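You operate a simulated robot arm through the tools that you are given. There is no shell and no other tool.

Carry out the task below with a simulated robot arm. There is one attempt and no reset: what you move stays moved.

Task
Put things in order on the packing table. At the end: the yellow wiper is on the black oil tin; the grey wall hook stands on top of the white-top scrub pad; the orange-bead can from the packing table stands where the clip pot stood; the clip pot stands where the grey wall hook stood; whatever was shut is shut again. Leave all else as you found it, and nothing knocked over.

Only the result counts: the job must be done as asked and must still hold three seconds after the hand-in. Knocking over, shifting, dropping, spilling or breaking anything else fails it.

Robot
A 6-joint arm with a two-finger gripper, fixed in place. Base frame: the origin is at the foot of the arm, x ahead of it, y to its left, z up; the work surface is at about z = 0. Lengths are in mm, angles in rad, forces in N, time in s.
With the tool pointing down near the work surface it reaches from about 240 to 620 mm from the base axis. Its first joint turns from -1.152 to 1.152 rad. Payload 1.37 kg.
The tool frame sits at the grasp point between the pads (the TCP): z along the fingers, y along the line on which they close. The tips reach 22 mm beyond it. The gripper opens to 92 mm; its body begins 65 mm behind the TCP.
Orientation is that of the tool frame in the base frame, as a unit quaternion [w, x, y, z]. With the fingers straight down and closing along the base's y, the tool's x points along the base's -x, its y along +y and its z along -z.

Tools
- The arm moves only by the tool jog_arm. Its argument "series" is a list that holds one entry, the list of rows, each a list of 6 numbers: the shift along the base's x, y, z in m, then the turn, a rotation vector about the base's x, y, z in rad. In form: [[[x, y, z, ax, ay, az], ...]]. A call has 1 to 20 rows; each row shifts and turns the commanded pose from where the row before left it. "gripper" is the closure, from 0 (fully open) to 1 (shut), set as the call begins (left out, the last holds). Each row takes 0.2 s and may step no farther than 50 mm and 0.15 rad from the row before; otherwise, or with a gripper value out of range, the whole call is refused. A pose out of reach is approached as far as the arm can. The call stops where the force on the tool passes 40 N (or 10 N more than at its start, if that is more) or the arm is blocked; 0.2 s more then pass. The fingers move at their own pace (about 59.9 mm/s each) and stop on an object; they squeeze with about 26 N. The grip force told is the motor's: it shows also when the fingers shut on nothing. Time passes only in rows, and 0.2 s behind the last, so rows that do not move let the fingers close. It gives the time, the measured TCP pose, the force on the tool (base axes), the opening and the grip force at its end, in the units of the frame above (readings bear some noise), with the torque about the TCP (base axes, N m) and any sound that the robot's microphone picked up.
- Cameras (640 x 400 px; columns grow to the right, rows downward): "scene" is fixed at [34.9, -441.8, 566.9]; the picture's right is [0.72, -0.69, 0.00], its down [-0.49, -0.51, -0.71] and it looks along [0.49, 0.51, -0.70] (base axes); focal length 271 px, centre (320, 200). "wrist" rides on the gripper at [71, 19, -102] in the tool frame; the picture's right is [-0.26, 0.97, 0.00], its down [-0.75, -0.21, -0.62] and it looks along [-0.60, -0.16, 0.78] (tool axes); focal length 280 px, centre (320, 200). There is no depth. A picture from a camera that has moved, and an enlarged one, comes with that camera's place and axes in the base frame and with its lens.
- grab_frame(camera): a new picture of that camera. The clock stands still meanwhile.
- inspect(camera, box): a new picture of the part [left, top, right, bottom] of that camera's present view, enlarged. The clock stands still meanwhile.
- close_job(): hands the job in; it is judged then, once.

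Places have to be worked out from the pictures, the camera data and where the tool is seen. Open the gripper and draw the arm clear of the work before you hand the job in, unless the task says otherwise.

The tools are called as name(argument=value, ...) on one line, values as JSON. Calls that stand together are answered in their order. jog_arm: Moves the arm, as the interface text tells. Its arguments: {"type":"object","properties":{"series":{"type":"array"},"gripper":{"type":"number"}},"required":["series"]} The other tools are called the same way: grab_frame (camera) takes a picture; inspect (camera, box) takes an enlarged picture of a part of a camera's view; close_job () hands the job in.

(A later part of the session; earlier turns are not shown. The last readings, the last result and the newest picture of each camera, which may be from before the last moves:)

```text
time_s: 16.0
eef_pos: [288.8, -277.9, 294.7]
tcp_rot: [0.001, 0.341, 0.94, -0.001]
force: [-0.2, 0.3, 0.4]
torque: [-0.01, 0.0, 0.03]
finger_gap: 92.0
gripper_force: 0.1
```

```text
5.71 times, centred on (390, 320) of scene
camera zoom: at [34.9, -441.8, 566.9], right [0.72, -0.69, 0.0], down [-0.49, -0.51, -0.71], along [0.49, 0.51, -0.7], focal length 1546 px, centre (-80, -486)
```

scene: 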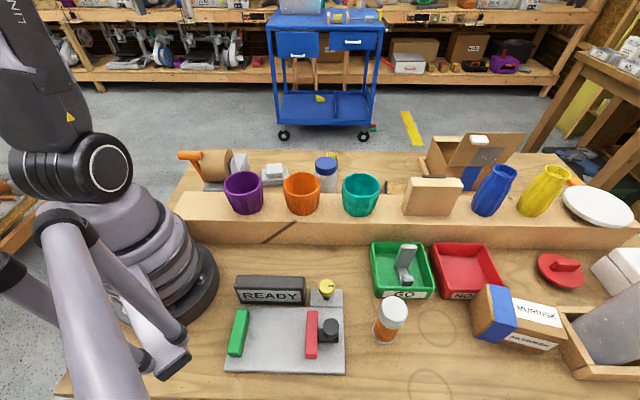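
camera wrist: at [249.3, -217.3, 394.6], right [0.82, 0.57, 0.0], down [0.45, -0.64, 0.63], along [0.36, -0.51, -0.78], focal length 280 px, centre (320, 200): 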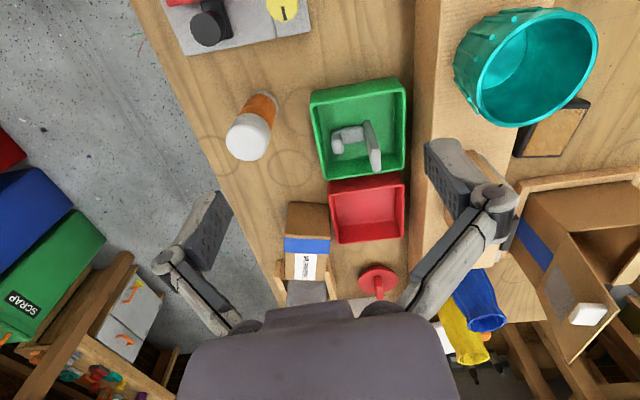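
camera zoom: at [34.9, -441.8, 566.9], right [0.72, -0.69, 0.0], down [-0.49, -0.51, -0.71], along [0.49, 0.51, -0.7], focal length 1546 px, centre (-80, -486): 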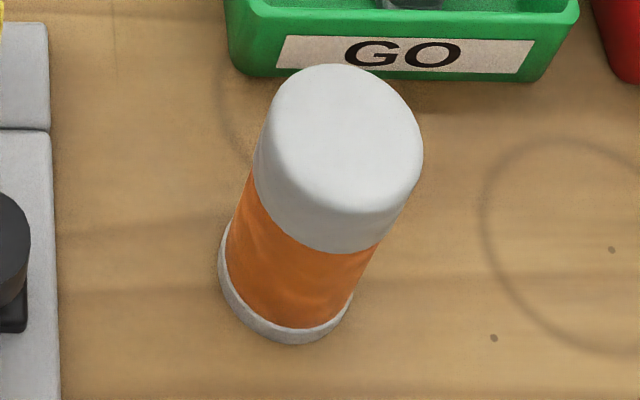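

The hook is an upright plate (top ≈ (412,-327), z≈84) with a low arm and peg toward the table front; the tray rim is at z≈40. I'll half-close the gripper (the beam is near), align its closing axis with the plate's normal, and come down above it.

jog_arm(series=[[[0.0308, -0.01228, 0, 0, 0, -0.0225], [0.0308, -0.01228, 0, 0, 0, -0.0225], [0.0308, -0.01228, 0, 0, 0, -0.0225], [0.0308, -0.01228, 0, 0, 0, -0.0225], [0, 0, -0.04, 0, 0, 0], [0, 0, -0.04, 0, 0, 0], [0, 0, -0.04, 0, 0, 0], [0, 0, -0.02, 0, 0, 0]]], gripper=0.5)

grab_frame(camera="wrist")

inspect(camera="scene", box=[340, 130, 500, 320])

```text
time_s: 17.8
eef_pos: [415.1, -330.5, 151.1]
tcp_rot: [0.0, 0.384, 0.923, -0.001]
force: [1.6, -0.2, 0.2]
torque: [0.02, 0.01, -0.02]
finger_gap: 46.4
gripper_force: 0.1
```

```text
taken
camera wrist: at [380.0, -265.7, 252.8], right [0.87, 0.49, 0.0], down [0.39, -0.68, 0.63], along [0.31, -0.54, -0.78], focal length 280 px, centre (320, 200)
```

wrist: 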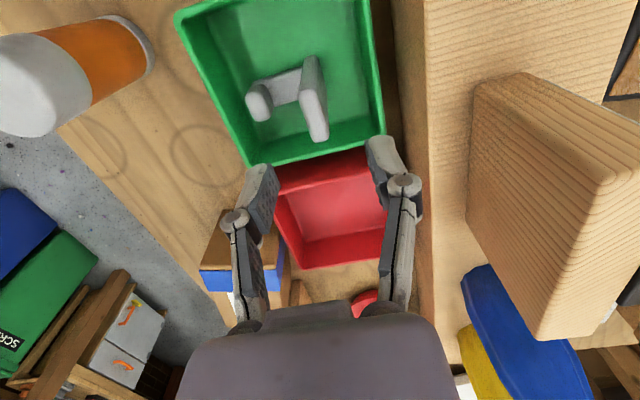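

```text
2.11 times, centred on (420, 225) of scene
camera zoom: at [34.9, -441.8, 566.9], right [0.72, -0.69, 0.0], down [-0.49, -0.51, -0.71], along [0.49, 0.51, -0.7], focal length 570 px, centre (110, 147)
```

zoom: 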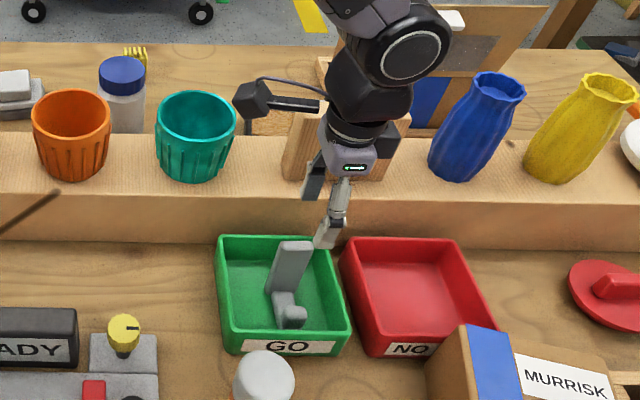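

I zoom the wrist view on the hook from here to refine the offset before descending.

inspect(camera="wrist", box=[230, 40, 390, 180])

```text
2.86 times, centred on (310, 110) of wrist
camera zoom: at [380.0, -265.7, 252.8], right [0.87, 0.49, 0.0], down [0.39, -0.68, 0.63], along [0.31, -0.54, -0.78], focal length 801 px, centre (349, 457)
```

zoom: 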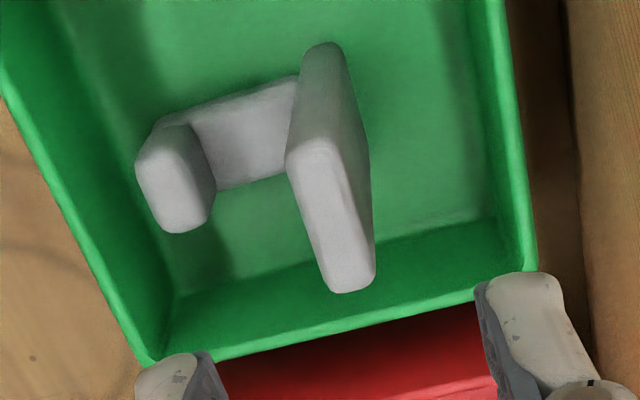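

Refined: plate centre ≈ (410.3,-326.5), width direction ≈ -47°. I correct, narrow the fingers to ~37 mm, and descend to TCP z≈64 so tips stay above the tray rim and peg.

jog_arm(series=[[[-0.0048, 0.004, 0, 0, 0, -0.03], [0, 0, -0.025, 0, 0, 0], [0, 0, -0.025, 0, 0, 0], [0, 0, -0.02, 0, 0, 0], [0, 0, -0.017, 0, 0, 0]]], gripper=0.6)

grab_frame(camera="wrist")

inspect(camera="scene", box=[340, 170, 480, 310])

```text
time_s: 19.0
eef_pos: [411.5, -325.4, 65.1]
tcp_rot: [0.001, 0.398, 0.917, -0.001]
force: [-0.4, 0.2, 0.7]
torque: [0.0, -0.04, 0.01]
finger_gap: 36.9
gripper_force: 0.1
```

```text
taken
camera wrist: at [376.6, -259.5, 166.3], right [0.88, 0.47, 0.0], down [0.37, -0.69, 0.63], along [0.29, -0.55, -0.78], focal length 280 px, centre (320, 200)
```

wrist: 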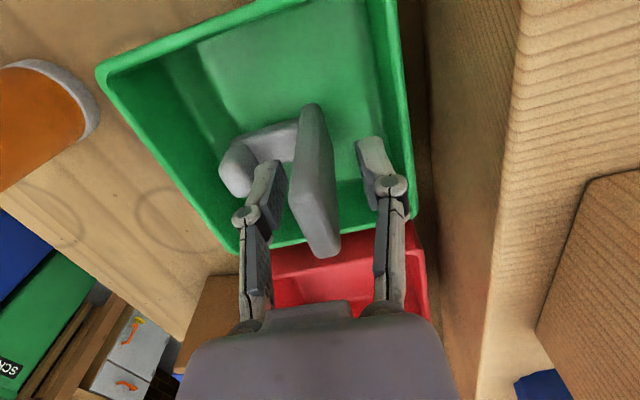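

```text
2.86 times, centred on (410, 240) of scene
camera zoom: at [34.9, -441.8, 566.9], right [0.72, -0.69, 0.0], down [-0.49, -0.51, -0.71], along [0.49, 0.51, -0.7], focal length 773 px, centre (63, 86)
```

zoom: 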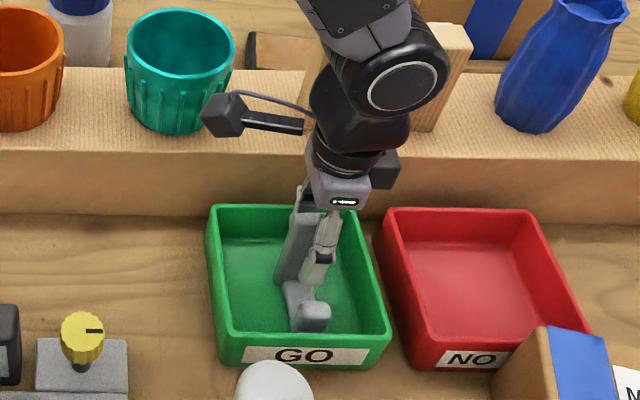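

The plate is nicely between the fingers; I close the gripper in place.

jog_arm(series=[[[0, 0, 0, 0, 0, 0], [0, 0, 0, 0, 0, 0], [0, 0, 0, 0, 0, 0], [0, 0, 0, 0, 0, 0]]], gripper=1.0)

grab_frame(camera="wrist")

```text
time_s: 20.0
eef_pos: [409.7, -325.4, 65.5]
tcp_rot: [0.0, 0.398, 0.917, -0.001]
force: [0.0, 0.2, -0.2]
torque: [-0.02, 0.01, 0.01]
finger_gap: 11.1
gripper_force: 26.2
```

```text
taken
camera wrist: at [376.5, -259.5, 166.4], right [0.88, 0.47, 0.0], down [0.37, -0.69, 0.63], along [0.29, -0.55, -0.78], focal length 280 px, centre (320, 200)
```

wrist: 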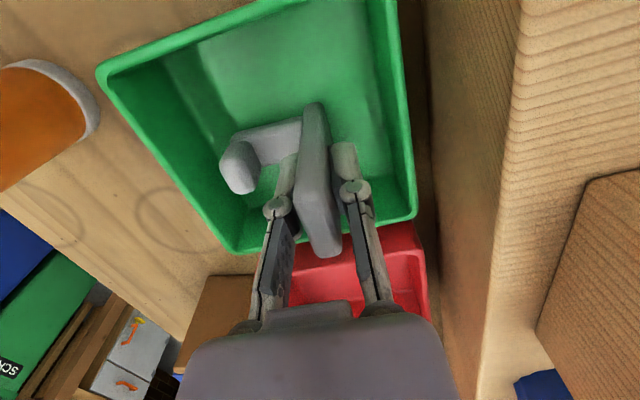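

Gripped at 11 mm. I lift straight up out of the tray to z≈290.

jog_arm(series=[[[0, 0, 0.01, 0, 0, 0], [0, 0, 0.02, 0, 0, 0], [0, 0, 0.03, 0, 0, 0], [0, 0, 0.04, 0, 0, 0], [0, 0, 0.045, 0, 0, 0], [0, 0, 0.045, 0, 0, 0], [0, 0, 0.04, 0, 0, 0]]])

grab_frame(camera="wrist")

```text
time_s: 21.6
eef_pos: [409.3, -322.3, 294.2]
tcp_rot: [0.0, 0.397, 0.918, -0.001]
force: [0.7, 0.0, -1.0]
torque: [-0.01, -0.02, -0.01]
finger_gap: 10.8
gripper_force: 26.2
```

```text
taken
camera wrist: at [375.4, -257.8, 394.4], right [0.88, 0.47, 0.0], down [0.37, -0.69, 0.63], along [0.29, -0.55, -0.78], focal length 280 px, centre (320, 200)
```

wrist: 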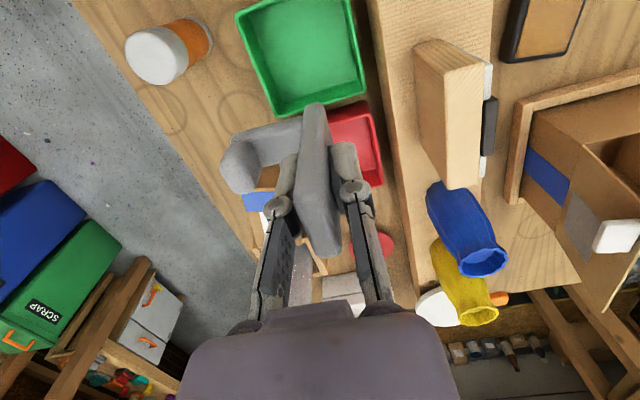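

The hook is held firmly. I carry it high over the beam to the left end, ending where the camera can view the scrub pad.

jog_arm(series=[[[-0.0109, 0.045, 0.002, 0, 0, 0.0136], [-0.0109, 0.045, 0.002, 0, 0, 0.0136], [-0.0109, 0.045, 0.002, 0, 0, 0.0136], [-0.0109, 0.045, 0, 0, 0, 0.0136], [-0.0109, 0.045, 0, 0, 0, 0.0136], [-0.0109, 0.045, 0, 0, 0, 0.0136], [-0.0109, 0.045, 0, 0, 0, 0.0136], [-0.0109, 0.045, 0, 0, 0, 0.0136], [-0.0109, 0.045, 0, 0, 0, 0.0136], [-0.0109, 0.045, 0, 0, 0, 0.0136], [-0.0109, 0.045, 0, 0, 0, 0.0136], [-0.0109, 0.045, 0, 0, 0, 0.0136], [-0.0109, 0.045, 0, 0, 0, 0.0136], [-0.0109, 0.045, 0, 0, 0, 0.0136]]])

grab_frame(camera="wrist")

```text
time_s: 24.6
eef_pos: [257.7, 305.6, 299.6]
tcp_rot: [0.001, 0.309, 0.951, -0.001]
force: [0.0, -0.9, 0.0]
torque: [-0.02, -0.01, 0.02]
finger_gap: 10.8
gripper_force: 25.9
```

```text
taken
camera wrist: at [211.9, 363.6, 398.5], right [0.78, 0.63, 0.0], down [0.49, -0.61, 0.63], along [0.39, -0.49, -0.78], focal length 280 px, centre (320, 200)
```

wrist: 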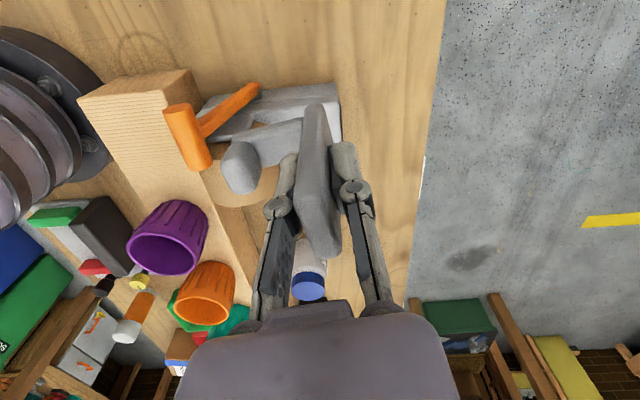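

The held hook hides the pad from this angle. I move back toward the centre and yaw so that the pad appears to the right of the fingers.

jog_arm(series=[[[0.0062, -0.0338, 0, 0, 0, 0.1256], [0.0062, -0.0338, 0, 0, 0, 0.1256], [0.0062, -0.0338, 0, 0, 0, 0.1256], [0.0062, -0.0338, 0, 0, 0, 0.1256], [0.0062, -0.0338, 0, 0, 0, 0.1256], [0.0062, -0.0338, 0, 0, 0, 0.1256], [0.0062, -0.0338, 0, 0, 0, 0.1256], [0.0062, -0.0338, 0, 0, 0, 0.1256], [0.0062, -0.0338, 0, 0, 0, 0.1256]]])

grab_frame(camera="wrist")

inspect(camera="wrist", box=[350, 90, 470, 190])

inspect(camera="scene", box=[250, 150, 300, 190])

```text
time_s: 26.6
eef_pos: [313.1, -1.4, 300.4]
tcp_rot: [0.002, -0.249, 0.968, -0.001]
force: [0.5, -0.3, 0.1]
torque: [0.03, -0.01, -0.01]
finger_gap: 10.9
gripper_force: 25.9
```

```text
taken
camera wrist: at [242.2, -17.3, 402.4], right [-0.24, 0.97, 0.0], down [0.76, 0.19, 0.63], along [0.61, 0.15, -0.78], focal length 280 px, centre (320, 200)
```

wrist: 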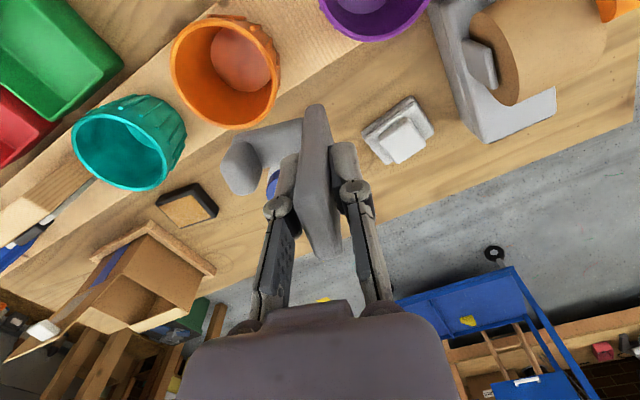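

```text
4.00 times, centred on (410, 140) of wrist
camera zoom: at [242.2, -17.3, 402.4], right [-0.24, 0.97, 0.0], down [0.76, 0.19, 0.63], along [0.61, 0.15, -0.78], focal length 1122 px, centre (-40, 440)
```

zoom: 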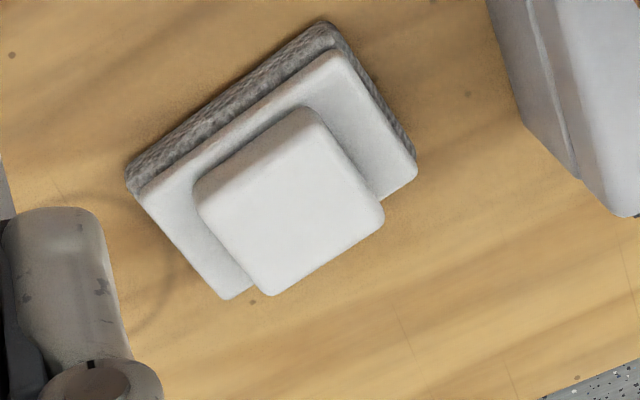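

```text
10.00 times, centred on (275, 170) of scene
camera zoom: at [34.9, -441.8, 566.9], right [0.72, -0.69, 0.0], down [-0.49, -0.51, -0.71], along [0.49, 0.51, -0.7], focal length 2706 px, centre (770, 500)
```

zoom: 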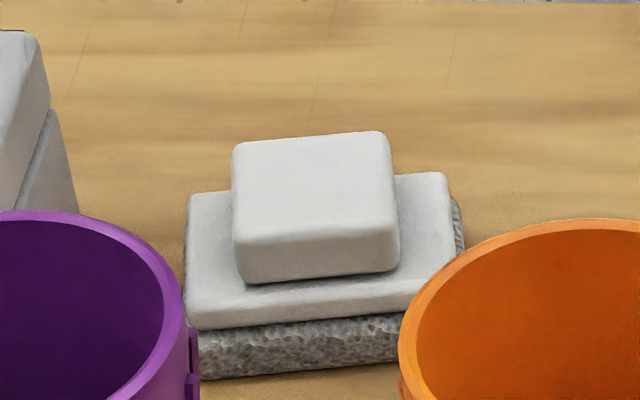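

From several views the pad's handle top centres at ≈ (393,139), z≈42, with its longer axis at ≈56°. I'll move above it with the plate set 15 mm back from centre so the hook's weight sits over the middle, then pause at a clear height.

jog_arm(series=[[[0.011, 0.0191, 0, 0, 0, -0.137], [0.011, 0.0191, 0, 0, 0, -0.137], [0.011, 0.0191, 0, 0, 0, -0.137], [0.011, 0.0191, 0, 0, 0, -0.137], [0.011, 0.0191, 0, 0, 0, -0.137], [0.011, 0.0191, 0, 0, 0, -0.137], [0.011, 0.0191, 0, 0, 0, -0.137], [0.011, 0.0191, 0, 0, 0, -0.137], [0, 0, -0.045, 0, 0, 0], [0, 0, -0.045, 0, 0, 0], [0, 0, -0.045, 0, 0, 0], [0, 0, -0.04, 0, 0, 0]]])

grab_frame(camera="wrist")

inspect(camera="scene", box=[220, 120, 340, 210])

```text
time_s: 29.2
eef_pos: [404.4, 151.7, 125.5]
tcp_rot: [0.002, 0.292, 0.956, -0.001]
force: [0.2, 0.3, 0.0]
torque: [0.03, -0.02, 0.01]
finger_gap: 11.3
gripper_force: 25.9
```

```text
taken
camera wrist: at [355.7, 207.8, 226.4], right [0.76, 0.65, 0.0], down [0.51, -0.59, 0.63], along [0.41, -0.47, -0.78], focal length 280 px, centre (320, 200)
```

wrist: 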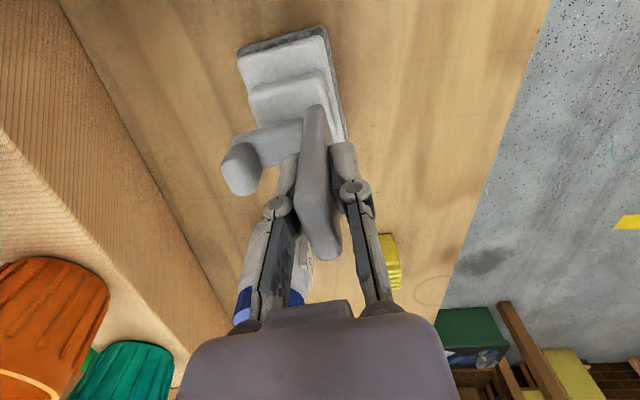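

```text
4.44 times, centred on (280, 165) of scene
camera zoom: at [34.9, -441.8, 566.9], right [0.72, -0.69, 0.0], down [-0.49, -0.51, -0.71], along [0.49, 0.51, -0.7], focal length 1203 px, centre (498, 356)
```

zoom: 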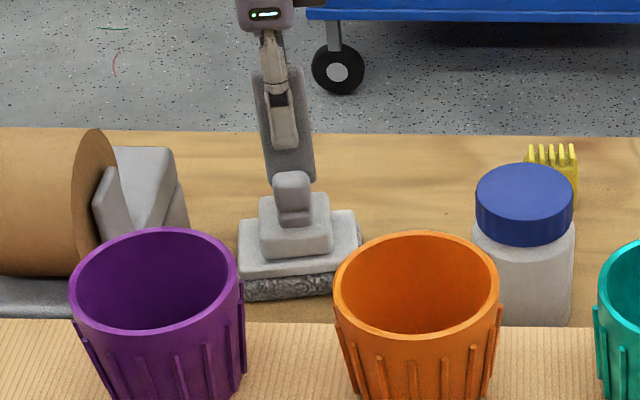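

Lateral alignment looks good in the scene view. I descend in small steps and watch the force for contact.

jog_arm(series=[[[0, 0, -0.008, 0, 0, 0], [0, 0, -0.005, 0, 0, 0], [0, 0, -0.003, 0, 0, 0], [0, 0, 0, 0, 0, 0]]])

inspect(camera="scene", box=[250, 130, 310, 190])

inspect(camera="wrist", box=[200, 20, 380, 260])

```text
time_s: 30.2
eef_pos: [402.6, 153.1, 110.1]
tcp_rot: [0.002, 0.292, 0.956, 0.0]
force: [-1.3, -0.4, 25.4]
torque: [-0.1, 0.05, 0.0]
finger_gap: 10.9
gripper_force: 26.1
```

```text
6.67 times, centred on (280, 160) of scene
camera zoom: at [34.8, -441.8, 566.9], right [0.72, -0.69, 0.0], down [-0.49, -0.51, -0.71], along [0.49, 0.51, -0.7], focal length 1804 px, centre (587, 467)
```

zoom: 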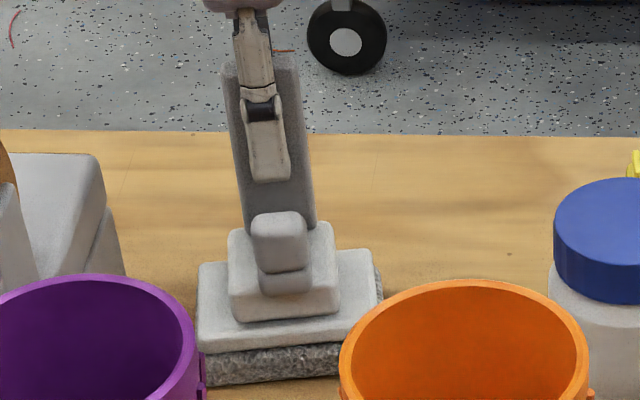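

```text
1.67 times, centred on (290, 140) of wrist
camera zoom: at [355.8, 208.9, 211.9], right [0.76, 0.65, 0.0], down [0.51, -0.59, 0.63], along [0.41, -0.47, -0.78], focal length 467 px, centre (370, 300)
```

zoom: 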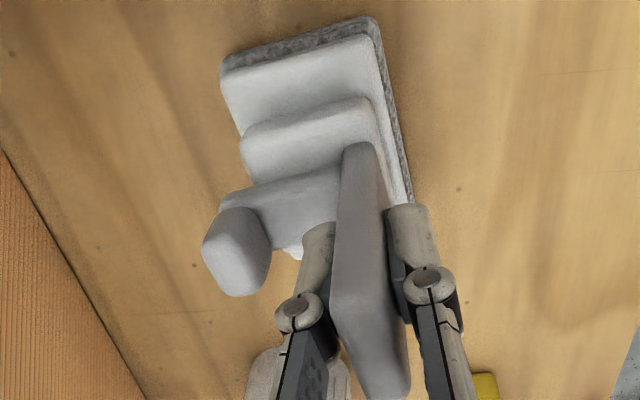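

Contact: 25 N upward at z≈110, hook seated on the handle top. I ease off 1 mm to shed the preload.

jog_arm(series=[[[0, 0, 0.001, 0, 0, 0], [0, 0, 0, 0, 0, 0]]])

```text
time_s: 30.8
eef_pos: [402.3, 152.5, 111.8]
tcp_rot: [0.002, 0.291, 0.957, 0.001]
force: [7.2, -2.2, 21.0]
torque: [-0.26, -0.44, 0.0]
finger_gap: 11.1
gripper_force: 26.3
```

Still ~21 N with some side load; I ease off one more millimetre.

jog_arm(series=[[[0, 0, 0.0012, 0, 0, 0], [0, 0, 0, 0, 0, 0]]])

inspect(camera="scene", box=[250, 130, 310, 190])

```text
time_s: 31.4
eef_pos: [401.6, 153.0, 112.3]
tcp_rot: [0.0, 0.291, 0.957, -0.002]
force: [1.8, 0.7, 5.6]
torque: [-0.05, -0.18, 0.0]
finger_gap: 10.9
gripper_force: 26.1
```

```text
6.67 times, centred on (280, 160) of scene
camera zoom: at [34.9, -441.8, 566.9], right [0.72, -0.69, 0.0], down [-0.49, -0.51, -0.71], along [0.49, 0.51, -0.7], focal length 1804 px, centre (587, 467)
```

zoom: 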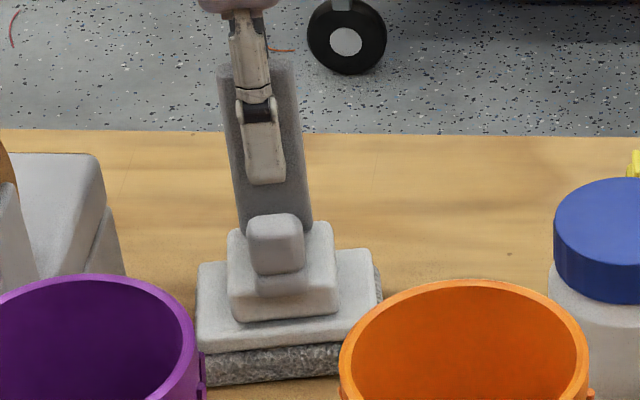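

Load is down to ~6 N. I open the fingers modestly (gap ~37 mm) so they clear the plate without touching the peg.

jog_arm(series=[[[0, 0, 0, 0, 0, 0], [0, 0, 0, 0, 0, 0], [0, 0, 0, 0, 0, 0]]], gripper=0.6)

grab_frame(camera="wrist")

inspect(camera="scene", box=[250, 130, 310, 190])

```text
time_s: 32.2
eef_pos: [401.9, 153.3, 111.0]
tcp_rot: [0.0, 0.291, 0.957, -0.002]
force: [-0.3, 0.8, 0.8]
torque: [0.01, 0.01, -0.01]
finger_gap: 36.7
gripper_force: 0.1
```

```text
taken
camera wrist: at [354.8, 209.2, 212.7], right [0.76, 0.65, 0.0], down [0.51, -0.59, 0.63], along [0.41, -0.47, -0.78], focal length 280 px, centre (320, 200)
```

wrist: 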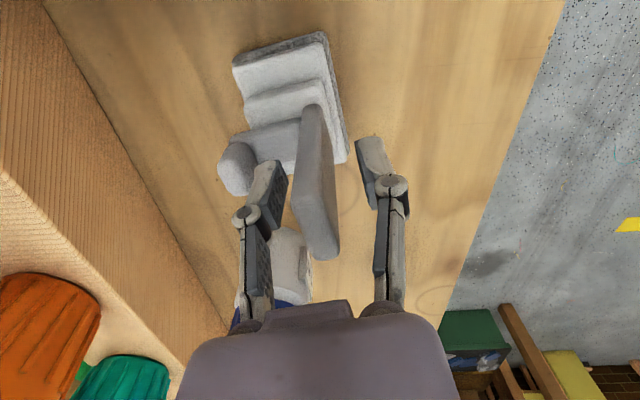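

```text
6.67 times, centred on (280, 160) of scene
camera zoom: at [34.9, -441.8, 566.9], right [0.72, -0.69, 0.0], down [-0.49, -0.51, -0.71], along [0.49, 0.51, -0.7], focal length 1804 px, centre (587, 467)
```

zoom: 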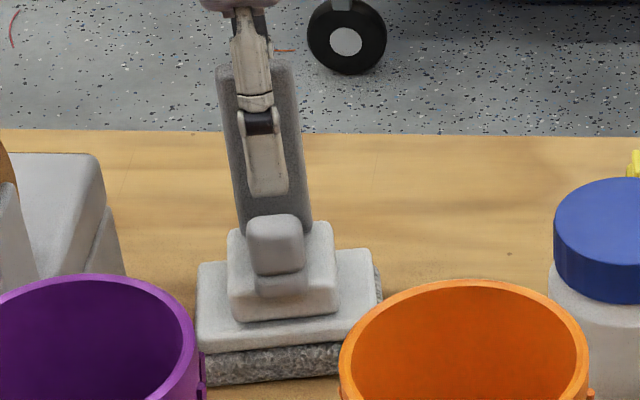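

The hook stands by itself on the pad. I lift straight up clear of it and re-check.

jog_arm(series=[[[0, 0, 0.015, 0, 0, 0], [0, 0, 0.03, 0, 0, 0], [0, 0, 0.045, 0, 0, 0], [0, 0, 0.045, 0, 0, 0], [0, 0, 0.045, 0, 0, 0]]])

grab_frame(camera="wrist")

inspect(camera="scene", box=[230, 120, 350, 210])

```text
time_s: 33.4
eef_pos: [403.9, 152.7, 291.2]
tcp_rot: [0.0, 0.291, 0.957, -0.001]
force: [0.1, -0.1, -0.3]
torque: [-0.01, -0.02, -0.02]
finger_gap: 36.7
gripper_force: 0.1
```

```text
taken
camera wrist: at [355.7, 208.6, 391.3], right [0.76, 0.65, 0.0], down [0.51, -0.59, 0.63], along [0.41, -0.47, -0.78], focal length 280 px, centre (320, 200)
```

wrist: 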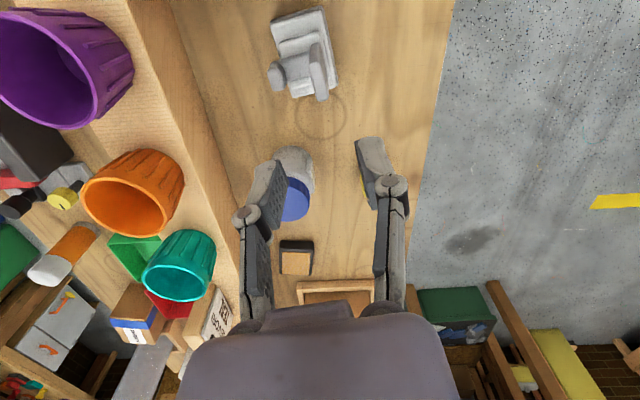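

```text
4.44 times, centred on (290, 165) of scene
camera zoom: at [34.9, -441.8, 566.9], right [0.72, -0.69, 0.0], down [-0.49, -0.51, -0.71], along [0.49, 0.51, -0.7], focal length 1203 px, centre (453, 356)
```

zoom: 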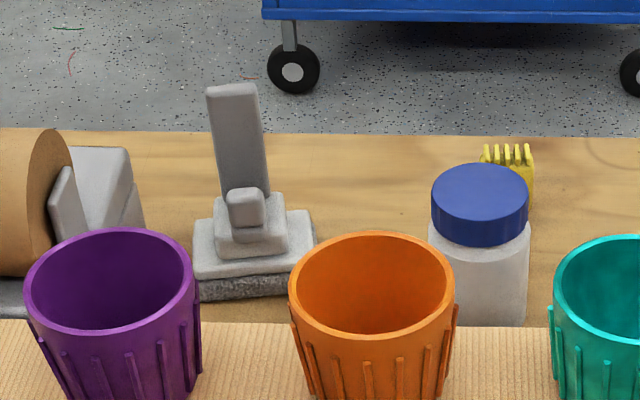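

The hook stands well on the pad. Now the clip pot: lid top triangulates to ≈ (480,-2), z≈98. I zoom in from here to get its axis and the label bump's direction.

inspect(camera="wrist", box=[230, 110, 400, 300])

```text
2.11 times, centred on (315, 205) of wrist
camera zoom: at [355.7, 208.6, 391.3], right [0.76, 0.65, 0.0], down [0.51, -0.59, 0.63], along [0.41, -0.47, -0.78], focal length 590 px, centre (330, 190)
```

zoom: 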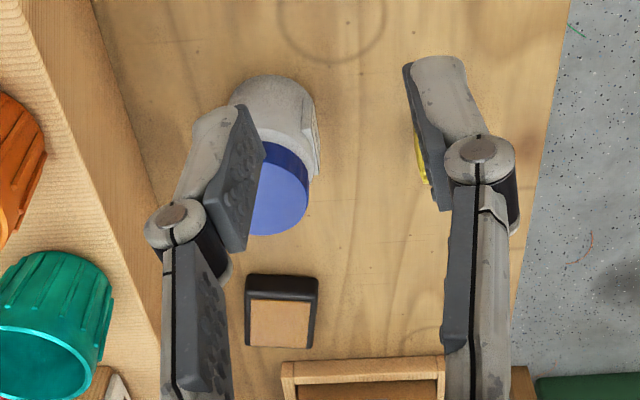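

I open the gripper fully and reposition so the pot is seen clearly between the fingers.

jog_arm(series=[[[-0.0007, -0.0205, -0.007, 0, 0, 0.132], [-0.0007, -0.0205, -0.007, 0, 0, 0.132], [-0.0007, -0.0205, -0.007, 0, 0, 0.132], [-0.0007, -0.0205, -0.007, 0, 0, 0.132], [-0.0007, -0.0205, -0.007, 0, 0, 0.132], [-0.0007, -0.0205, -0.007, 0, 0, 0.132], [0, 0, 0, 0, 0, 0]]], gripper=0.0)

grab_frame(camera="wrist")

inspect(camera="wrist", box=[220, 60, 420, 200])

```text
time_s: 35.0
eef_pos: [396.7, 30.0, 249.4]
tcp_rot: [0.001, -0.1, 0.995, 0.0]
force: [-1.0, 0.0, -0.4]
torque: [-0.03, -0.03, 0.01]
finger_gap: 91.9
gripper_force: 0.1
```

```text
taken
camera wrist: at [323.7, 36.3, 350.4], right [0.06, 1.0, 0.0], down [0.78, -0.05, 0.63], along [0.62, -0.04, -0.78], focal length 280 px, centre (320, 200)
```

wrist: 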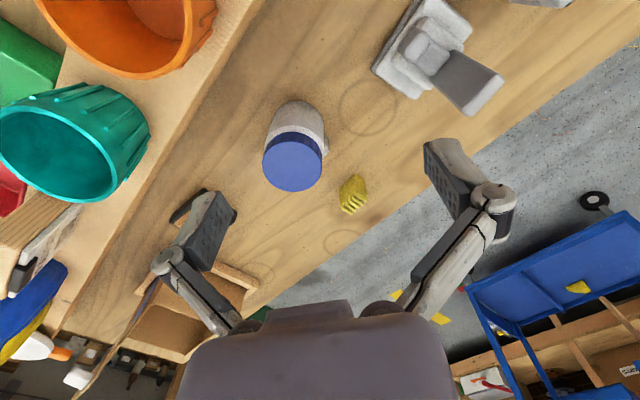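

```text
2.86 times, centred on (320, 130) of wrist
camera zoom: at [323.7, 36.3, 350.4], right [0.06, 1.0, 0.0], down [0.78, -0.05, 0.63], along [0.62, -0.04, -0.78], focal length 801 px, centre (320, 400)
```

zoom: 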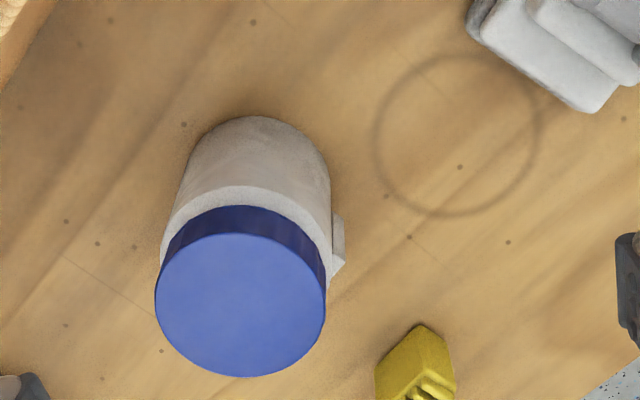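

Pot axis ≈ (478.5,-3.5), lid Ø≈63, body Ø≈66, label facing (+x,+y). I'll approach with the closing axis perpendicular to the label direction, first stopping above to check centring.

jog_arm(series=[[[0.0164, -0.0067, -0.01, 0, 0, 0.117], [0.0164, -0.0067, -0.01, 0, 0, 0.117], [0.0164, -0.0067, -0.01, 0, 0, 0.117], [0.0164, -0.0067, -0.01, 0, 0, 0.117], [0.0164, -0.0067, -0.01, 0, 0, 0.117], [0, 0, 0, 0, 0, 0]]])

grab_frame(camera="wrist")

inspect(camera="wrist", box=[220, 40, 420, 180])

```text
time_s: 36.4
eef_pos: [480.4, -2.9, 199.5]
tcp_rot: [-0.001, -0.383, 0.924, 0.001]
force: [0.6, -0.5, 0.1]
torque: [0.01, 0.0, 0.02]
finger_gap: 91.9
gripper_force: 0.0
```

```text
taken
camera wrist: at [416.8, -39.0, 300.1], right [-0.5, 0.87, 0.0], down [0.68, 0.39, 0.63], along [0.54, 0.31, -0.78], focal length 280 px, centre (320, 200)
```

wrist: 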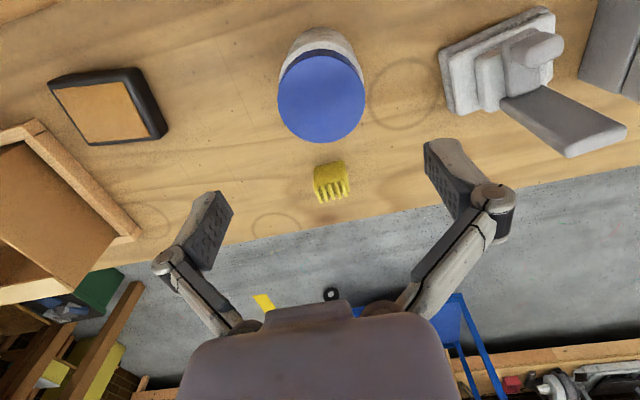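

```text
2.86 times, centred on (320, 110) of wrist
camera zoom: at [416.8, -39.0, 300.1], right [-0.5, 0.87, 0.0], down [0.68, 0.39, 0.63], along [0.54, 0.31, -0.78], focal length 801 px, centre (320, 457)
```

zoom: 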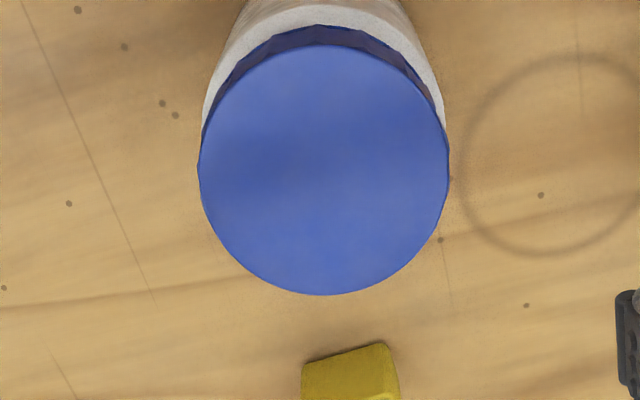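

Centred within ~3 mm. I apply a small correction and descend to TCP z≈50, with fingers straddling the body.

jog_arm(series=[[[-0.0022, -0.0006, -0.03, 0, 0, 0], [0, 0, -0.035, 0, 0, 0], [0, 0, -0.035, 0, 0, 0], [0, 0, -0.03, 0, 0, 0], [0, 0, -0.0195, 0, 0, 0], [0, 0, 0, 0, 0, 0]]])

grab_frame(camera="wrist")

inspect(camera="scene", box=[260, 100, 420, 220])

```text
time_s: 37.7
eef_pos: [481.0, -5.9, 54.1]
tcp_rot: [0.001, -0.383, 0.924, -0.001]
force: [-4.8, 0.6, 9.7]
torque: [0.16, -0.01, 0.09]
finger_gap: 93.0
gripper_force: 0.0
stopped in row 6: the force on the tool passed its limit at 46 N (the readings are from after the stop); the commanded pose is now the measured one
```

```text
taken
camera wrist: at [417.1, -40.5, 153.7], right [-0.5, 0.87, 0.0], down [0.68, 0.39, 0.63], along [0.54, 0.31, -0.78], focal length 280 px, centre (320, 200)
```

wrist: 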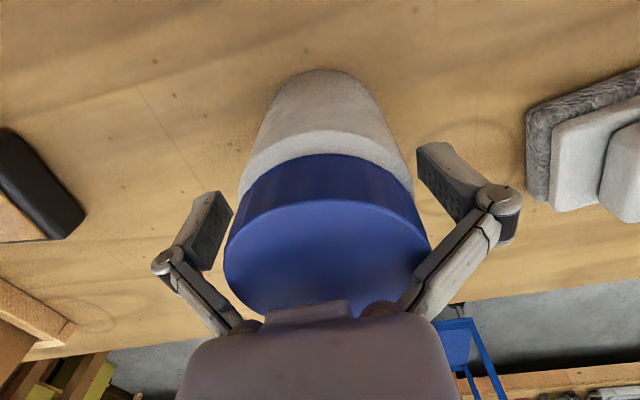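

```text
3.33 times, centred on (340, 160) of scene
camera zoom: at [34.9, -441.8, 566.9], right [0.72, -0.69, 0.0], down [-0.49, -0.51, -0.71], along [0.49, 0.51, -0.7], focal length 902 px, centre (253, 333)
```

zoom: 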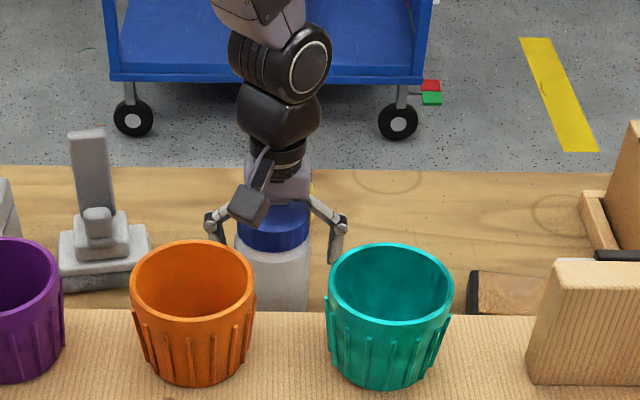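

The palm touched the lid (force stop), pot still upright. I back up 7 mm so the palm is clear of the lid before gripping.

jog_arm(series=[[[0, 0, 0.004, 0, 0, 0], [0, 0, 0.003, 0, 0, 0], [0, 0, 0, 0, 0, 0]]])

inspect(camera="scene", box=[300, 140, 380, 200])

grab_frame(camera="wrist")

```text
time_s: 38.5
eef_pos: [481.7, -5.5, 59.2]
tcp_rot: [0.001, -0.383, 0.924, -0.001]
force: [0.3, 0.9, 1.6]
torque: [0.02, 0.0, 0.0]
finger_gap: 92.0
gripper_force: 0.0
```

```text
6.67 times, centred on (340, 170) of scene
camera zoom: at [34.9, -441.8, 566.9], right [0.72, -0.69, 0.0], down [-0.49, -0.51, -0.71], along [0.49, 0.51, -0.7], focal length 1804 px, centre (187, 400)
```

zoom: 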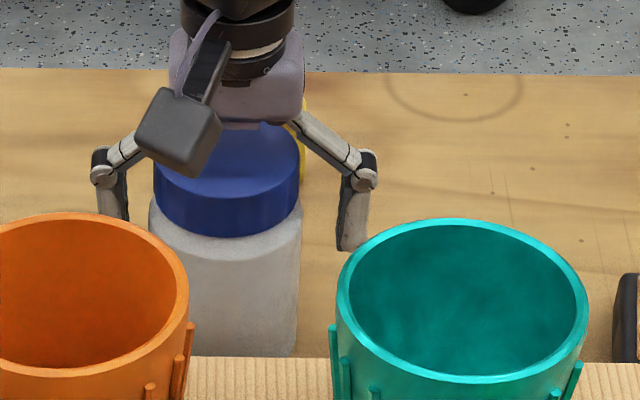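

```text
taken
camera wrist: at [417.7, -40.5, 159.6], right [-0.5, 0.87, 0.0], down [0.68, 0.39, 0.63], along [0.54, 0.31, -0.78], focal length 280 px, centre (320, 200)
```

wrist: 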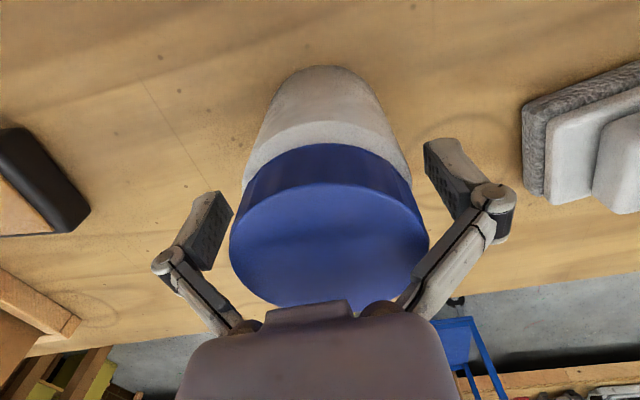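

The fingers straddle the pot with the palm clear. I close the gripper.

jog_arm(series=[[[0, 0, 0, 0, 0, 0], [0, 0, 0, 0, 0, 0], [0, 0, 0, 0, 0, 0], [0, 0, 0, 0, 0, 0]]], gripper=1.0)

grab_frame(camera="wrist")

inspect(camera="scene", box=[300, 140, 380, 200])

```text
time_s: 39.5
eef_pos: [481.1, -4.4, 60.1]
tcp_rot: [0.002, -0.382, 0.924, 0.0]
force: [-10.9, 7.6, 31.8]
torque: [-0.15, 0.08, -0.04]
finger_gap: 73.1
gripper_force: 26.4
```

```text
taken
camera wrist: at [418.1, -40.2, 160.6], right [-0.5, 0.87, 0.0], down [0.67, 0.39, 0.63], along [0.55, 0.31, -0.78], focal length 280 px, centre (320, 200)
```

wrist: 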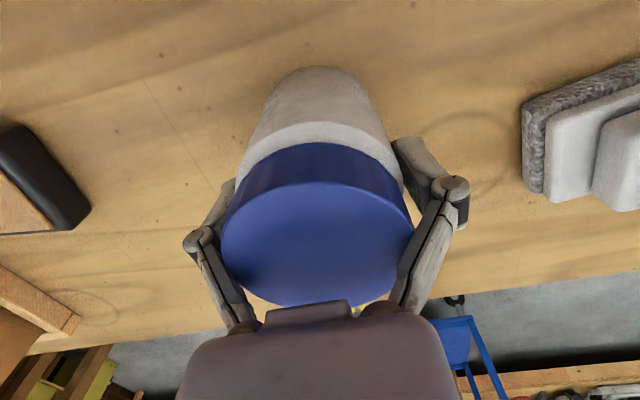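

```text
6.67 times, centred on (340, 170) of scene
camera zoom: at [34.8, -441.8, 566.9], right [0.72, -0.69, 0.0], down [-0.49, -0.51, -0.71], along [0.49, 0.51, -0.7], focal length 1804 px, centre (187, 400)
```

zoom: 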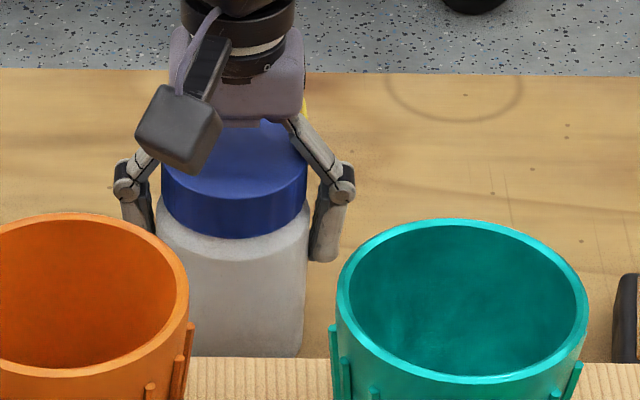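

The fingers stopped at 73 mm with a 32 N upward push: the sloped links are pressing on the lid's edge, so the grip is too low. I open, raise to TCP z≈72 so the pads take the body just below the lid, then close again.

jog_arm(series=[[[0, 0, 0, 0, 0, 0], [0, 0, 0.004, 0, 0, 0], [0, 0, 0.004, 0, 0, 0], [0, 0, 0.004, 0, 0, 0], [0, 0, 0, 0, 0, 0]]], gripper=0.0)

jog_arm(series=[[[0, 0, 0, 0, 0, 0], [0, 0, 0, 0, 0, 0], [0, 0, 0, 0, 0, 0], [0, 0, 0, 0, 0, 0]]], gripper=1.0)

inspect(camera="scene", box=[300, 140, 380, 200])

grab_frame(camera="wrist")

```text
time_s: 40.7
eef_pos: [480.3, -3.5, 71.5]
tcp_rot: [0.001, -0.382, 0.924, -0.001]
force: [0.1, -0.5, -1.1]
torque: [-0.04, 0.01, 0.01]
finger_gap: 92.1
gripper_force: 0.1
```

```text
time_s: 41.7
eef_pos: [480.8, -3.9, 70.3]
tcp_rot: [0.001, -0.383, 0.924, 0.0]
force: [-0.2, -1.0, 8.6]
torque: [0.0, 0.05, -0.02]
finger_gap: 67.4
gripper_force: 25.7
```

```text
6.67 times, centred on (340, 170) of scene
camera zoom: at [34.9, -441.8, 566.9], right [0.72, -0.69, 0.0], down [-0.49, -0.51, -0.71], along [0.49, 0.51, -0.7], focal length 1804 px, centre (187, 400)
```

zoom: 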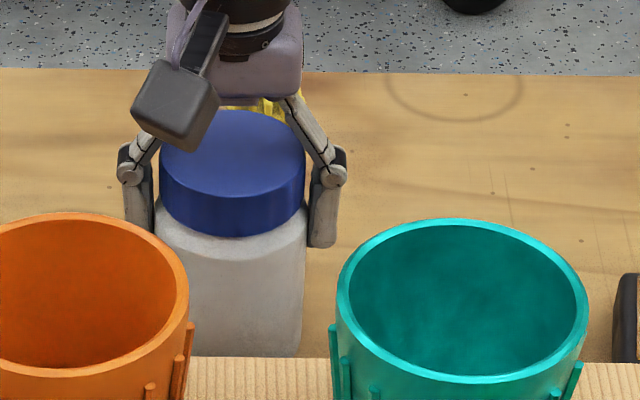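

```text
taken
camera wrist: at [417.0, -39.7, 171.6], right [-0.5, 0.87, 0.0], down [0.68, 0.39, 0.63], along [0.54, 0.31, -0.78], focal length 280 px, centre (320, 200)
```

wrist: 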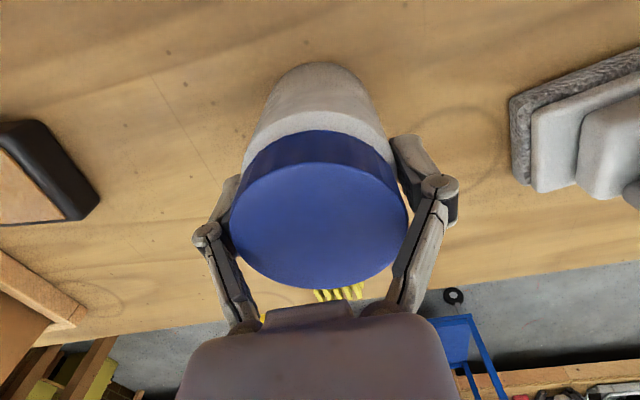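

Gap 67 mm now matches the body, but 8.6 N upward suggests the links still brush the lid. I reopen, raise 3 mm more, and close again.

jog_arm(series=[[[0, 0, 0, 0, 0, 0], [0, 0, 0.0035, 0, 0, 0], [0, 0, 0, 0, 0, 0]]], gripper=0.1)

jog_arm(series=[[[0, 0, 0, 0, 0, 0], [0, 0, 0, 0, 0, 0], [0, 0, 0, 0, 0, 0], [0, 0, 0, 0, 0, 0]]], gripper=1.0)

```text
time_s: 42.5
eef_pos: [479.4, -4.8, 74.8]
tcp_rot: [0.001, -0.382, 0.924, 0.0]
force: [0.4, -0.9, -0.3]
torque: [0.0, -0.01, -0.03]
finger_gap: 82.9
gripper_force: 0.0
```

```text
time_s: 43.5
eef_pos: [479.2, -3.8, 74.2]
tcp_rot: [0.002, -0.383, 0.924, -0.001]
force: [-2.5, 0.5, 8.7]
torque: [0.06, 0.26, -0.04]
finger_gap: 67.4
gripper_force: 25.5
```

Same 67.4 mm gap, so the pads are on the body. I test-lift gently by 15 mm and look.

jog_arm(series=[[[0, 0, 0.005, 0, 0, 0], [0, 0, 0.01, 0, 0, 0], [0, 0, 0, 0, 0, 0]]])

inspect(camera="scene", box=[300, 130, 380, 190])

grab_frame(camera="wrist")

```text
time_s: 44.3
eef_pos: [480.2, -4.8, 89.6]
tcp_rot: [0.002, -0.383, 0.924, -0.001]
force: [-0.9, -0.2, -2.8]
torque: [0.04, -0.01, -0.01]
finger_gap: 67.2
gripper_force: 26.4
```

```text
6.67 times, centred on (340, 160) of scene
camera zoom: at [34.9, -441.8, 566.9], right [0.72, -0.69, 0.0], down [-0.49, -0.51, -0.71], along [0.49, 0.51, -0.7], focal length 1804 px, centre (187, 467)
```

zoom: 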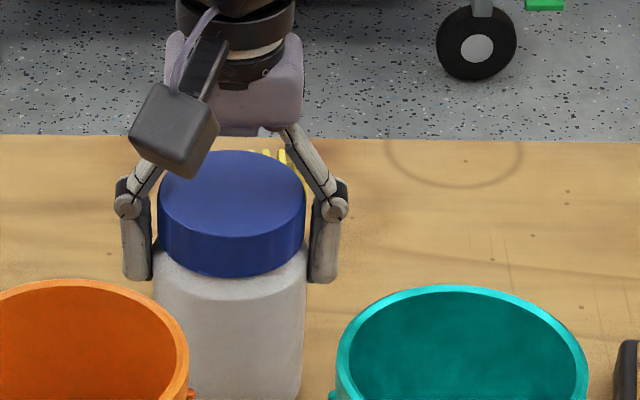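

```text
taken
camera wrist: at [416.5, -39.6, 189.5], right [-0.5, 0.87, 0.0], down [0.68, 0.39, 0.63], along [0.54, 0.31, -0.78], focal length 280 px, centre (320, 200)
```

wrist: 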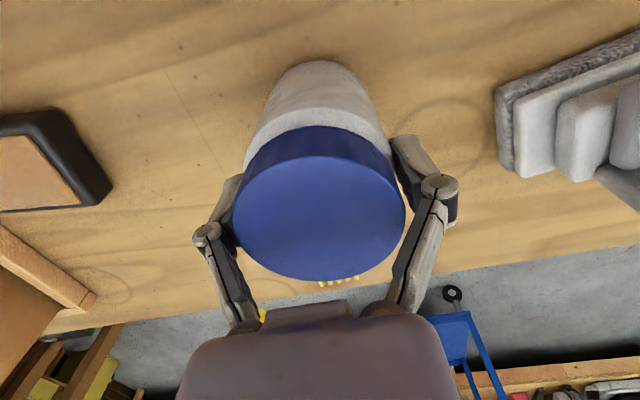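

The pot lifts cleanly (≈2.8 N weight). I raise it to z≈280 and carry it over the beam to above the green tray (centre ≈ (395,-329)); target for the pot is ≈ (398,-335), where the hook stood.

jog_arm(series=[[[0, 0, 0.03, 0, 0, 0], [0, 0, 0.04, 0, 0, 0], [0, 0, 0.04, 0, 0, 0], [0, 0, 0.04, 0, 0, 0], [0, 0, 0.04, 0, 0, 0], [-0.0103, -0.0414, 0, 0, 0, -0.098], [-0.0103, -0.0414, 0, 0, 0, -0.098], [-0.0103, -0.0414, 0, 0, 0, -0.098], [-0.0103, -0.0414, 0, 0, 0, -0.098], [-0.0103, -0.0414, 0, 0, 0, -0.098], [-0.0103, -0.0414, 0, 0, 0, -0.098], [-0.0103, -0.0414, 0, 0, 0, -0.098], [-0.0103, -0.0414, 0, 0, 0, -0.098], [0, 0, 0, 0, 0, 0]]])

grab_frame(camera="wrist")

grab_frame(camera="scene")

```text
time_s: 47.3
eef_pos: [400.2, -336.6, 280.2]
tcp_rot: [0.001, 0.0, 1.0, -0.001]
force: [-0.3, 0.1, -2.5]
torque: [0.0, 0.03, 0.02]
finger_gap: 67.3
gripper_force: 26.0
```

```text
taken
camera wrist: at [330.0, -316.5, 380.6], right [0.26, 0.97, 0.0], down [0.75, -0.2, 0.63], along [0.6, -0.16, -0.78], focal length 280 px, centre (320, 200)
```

wrist: 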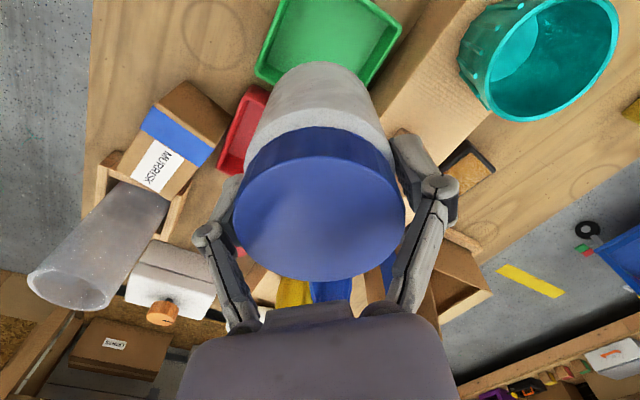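

```text
taken
```

scene: 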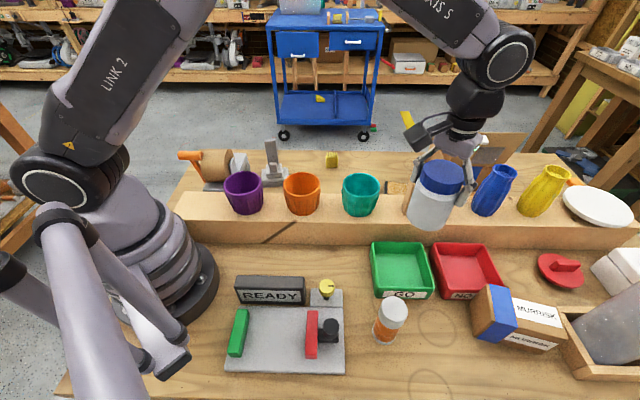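

I descend to TCP z≈110 (pot bottom ≈36 mm) above the tray and check alignment before the final lowering.

jog_arm(series=[[[-0.002, 0.0015, -0.04, 0, 0, 0], [0, 0, -0.04, 0, 0, 0], [0, 0, -0.04, 0, 0, 0], [0, 0, -0.03, 0, 0, 0], [0, 0, -0.01, 0, 0, 0], [0, 0, 0, 0, 0, 0]]])

inspect(camera="scene", box=[350, 180, 470, 310])

grab_frame(camera="wrist")

```text
time_s: 48.7
eef_pos: [399.1, -335.8, 117.0]
tcp_rot: [0.0, -0.001, 1.0, -0.001]
force: [-0.1, 0.0, -3.0]
torque: [-0.01, -0.03, -0.02]
finger_gap: 66.9
gripper_force: 26.1
```

```text
3.08 times, centred on (410, 245) of scene
camera zoom: at [34.9, -441.8, 566.9], right [0.72, -0.69, 0.0], down [-0.49, -0.51, -0.71], along [0.49, 0.51, -0.7], focal length 833 px, centre (43, 62)
```

zoom: 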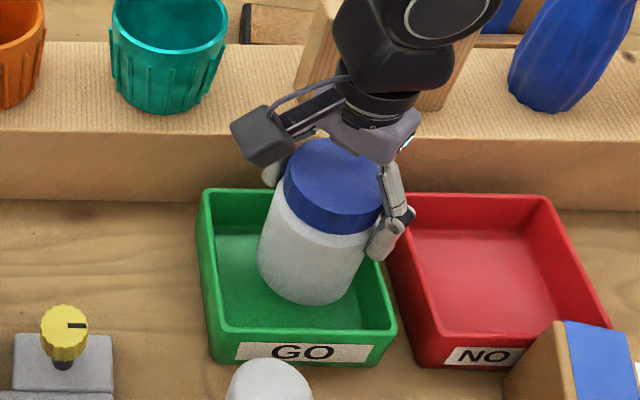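

```text
taken
camera wrist: at [327.7, -315.4, 218.1], right [0.26, 0.97, 0.0], down [0.75, -0.2, 0.63], along [0.6, -0.16, -0.78], focal length 280 px, centre (320, 200)
```

wrist: 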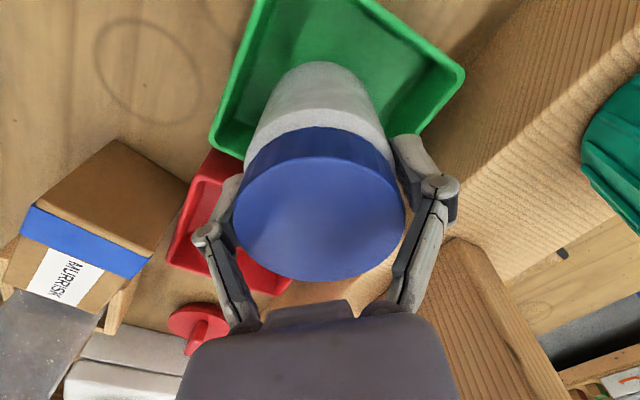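

The pot is over the tray interior. I lower it gently until contact.

jog_arm(series=[[[0, 0, -0.015, 0, 0, 0], [0, 0, -0.012, 0, 0, 0], [0, 0, -0.006, 0, 0, 0], [0, 0, -0.002, 0, 0, 0], [0, 0, 0, 0, 0, 0]]])

```text
time_s: 49.9
eef_pos: [397.8, -334.2, 83.7]
tcp_rot: [0.0, -0.001, 1.0, 0.0]
force: [-0.4, -0.1, -2.9]
torque: [-0.01, -0.01, 0.04]
finger_gap: 67.1
gripper_force: 26.4
```

jog_arm(series=[[[0, 0, -0.0025, 0, 0, 0], [0, 0, -0.002, 0, 0, 0], [0, 0, 0, 0, 0, 0]]])

```text
time_s: 50.7
eef_pos: [397.5, -334.7, 80.6]
tcp_rot: [0.0, -0.001, 1.0, -0.001]
force: [0.3, -0.2, -2.3]
torque: [0.04, -0.01, 0.01]
finger_gap: 67.2
gripper_force: 25.8
```

No contact yet (still carrying full weight); I continue down in 1.5 mm steps.

jog_arm(series=[[[0, 0, -0.0015, 0, 0, 0], [0, 0, -0.001, 0, 0, 0], [0, 0, 0, 0, 0, 0]]])

```text
time_s: 51.5
eef_pos: [396.0, -333.2, 79.9]
tcp_rot: [0.002, -0.001, 1.0, 0.0]
force: [-1.0, 5.4, 19.5]
torque: [0.18, 0.15, -0.08]
finger_gap: 67.5
gripper_force: 26.0
```

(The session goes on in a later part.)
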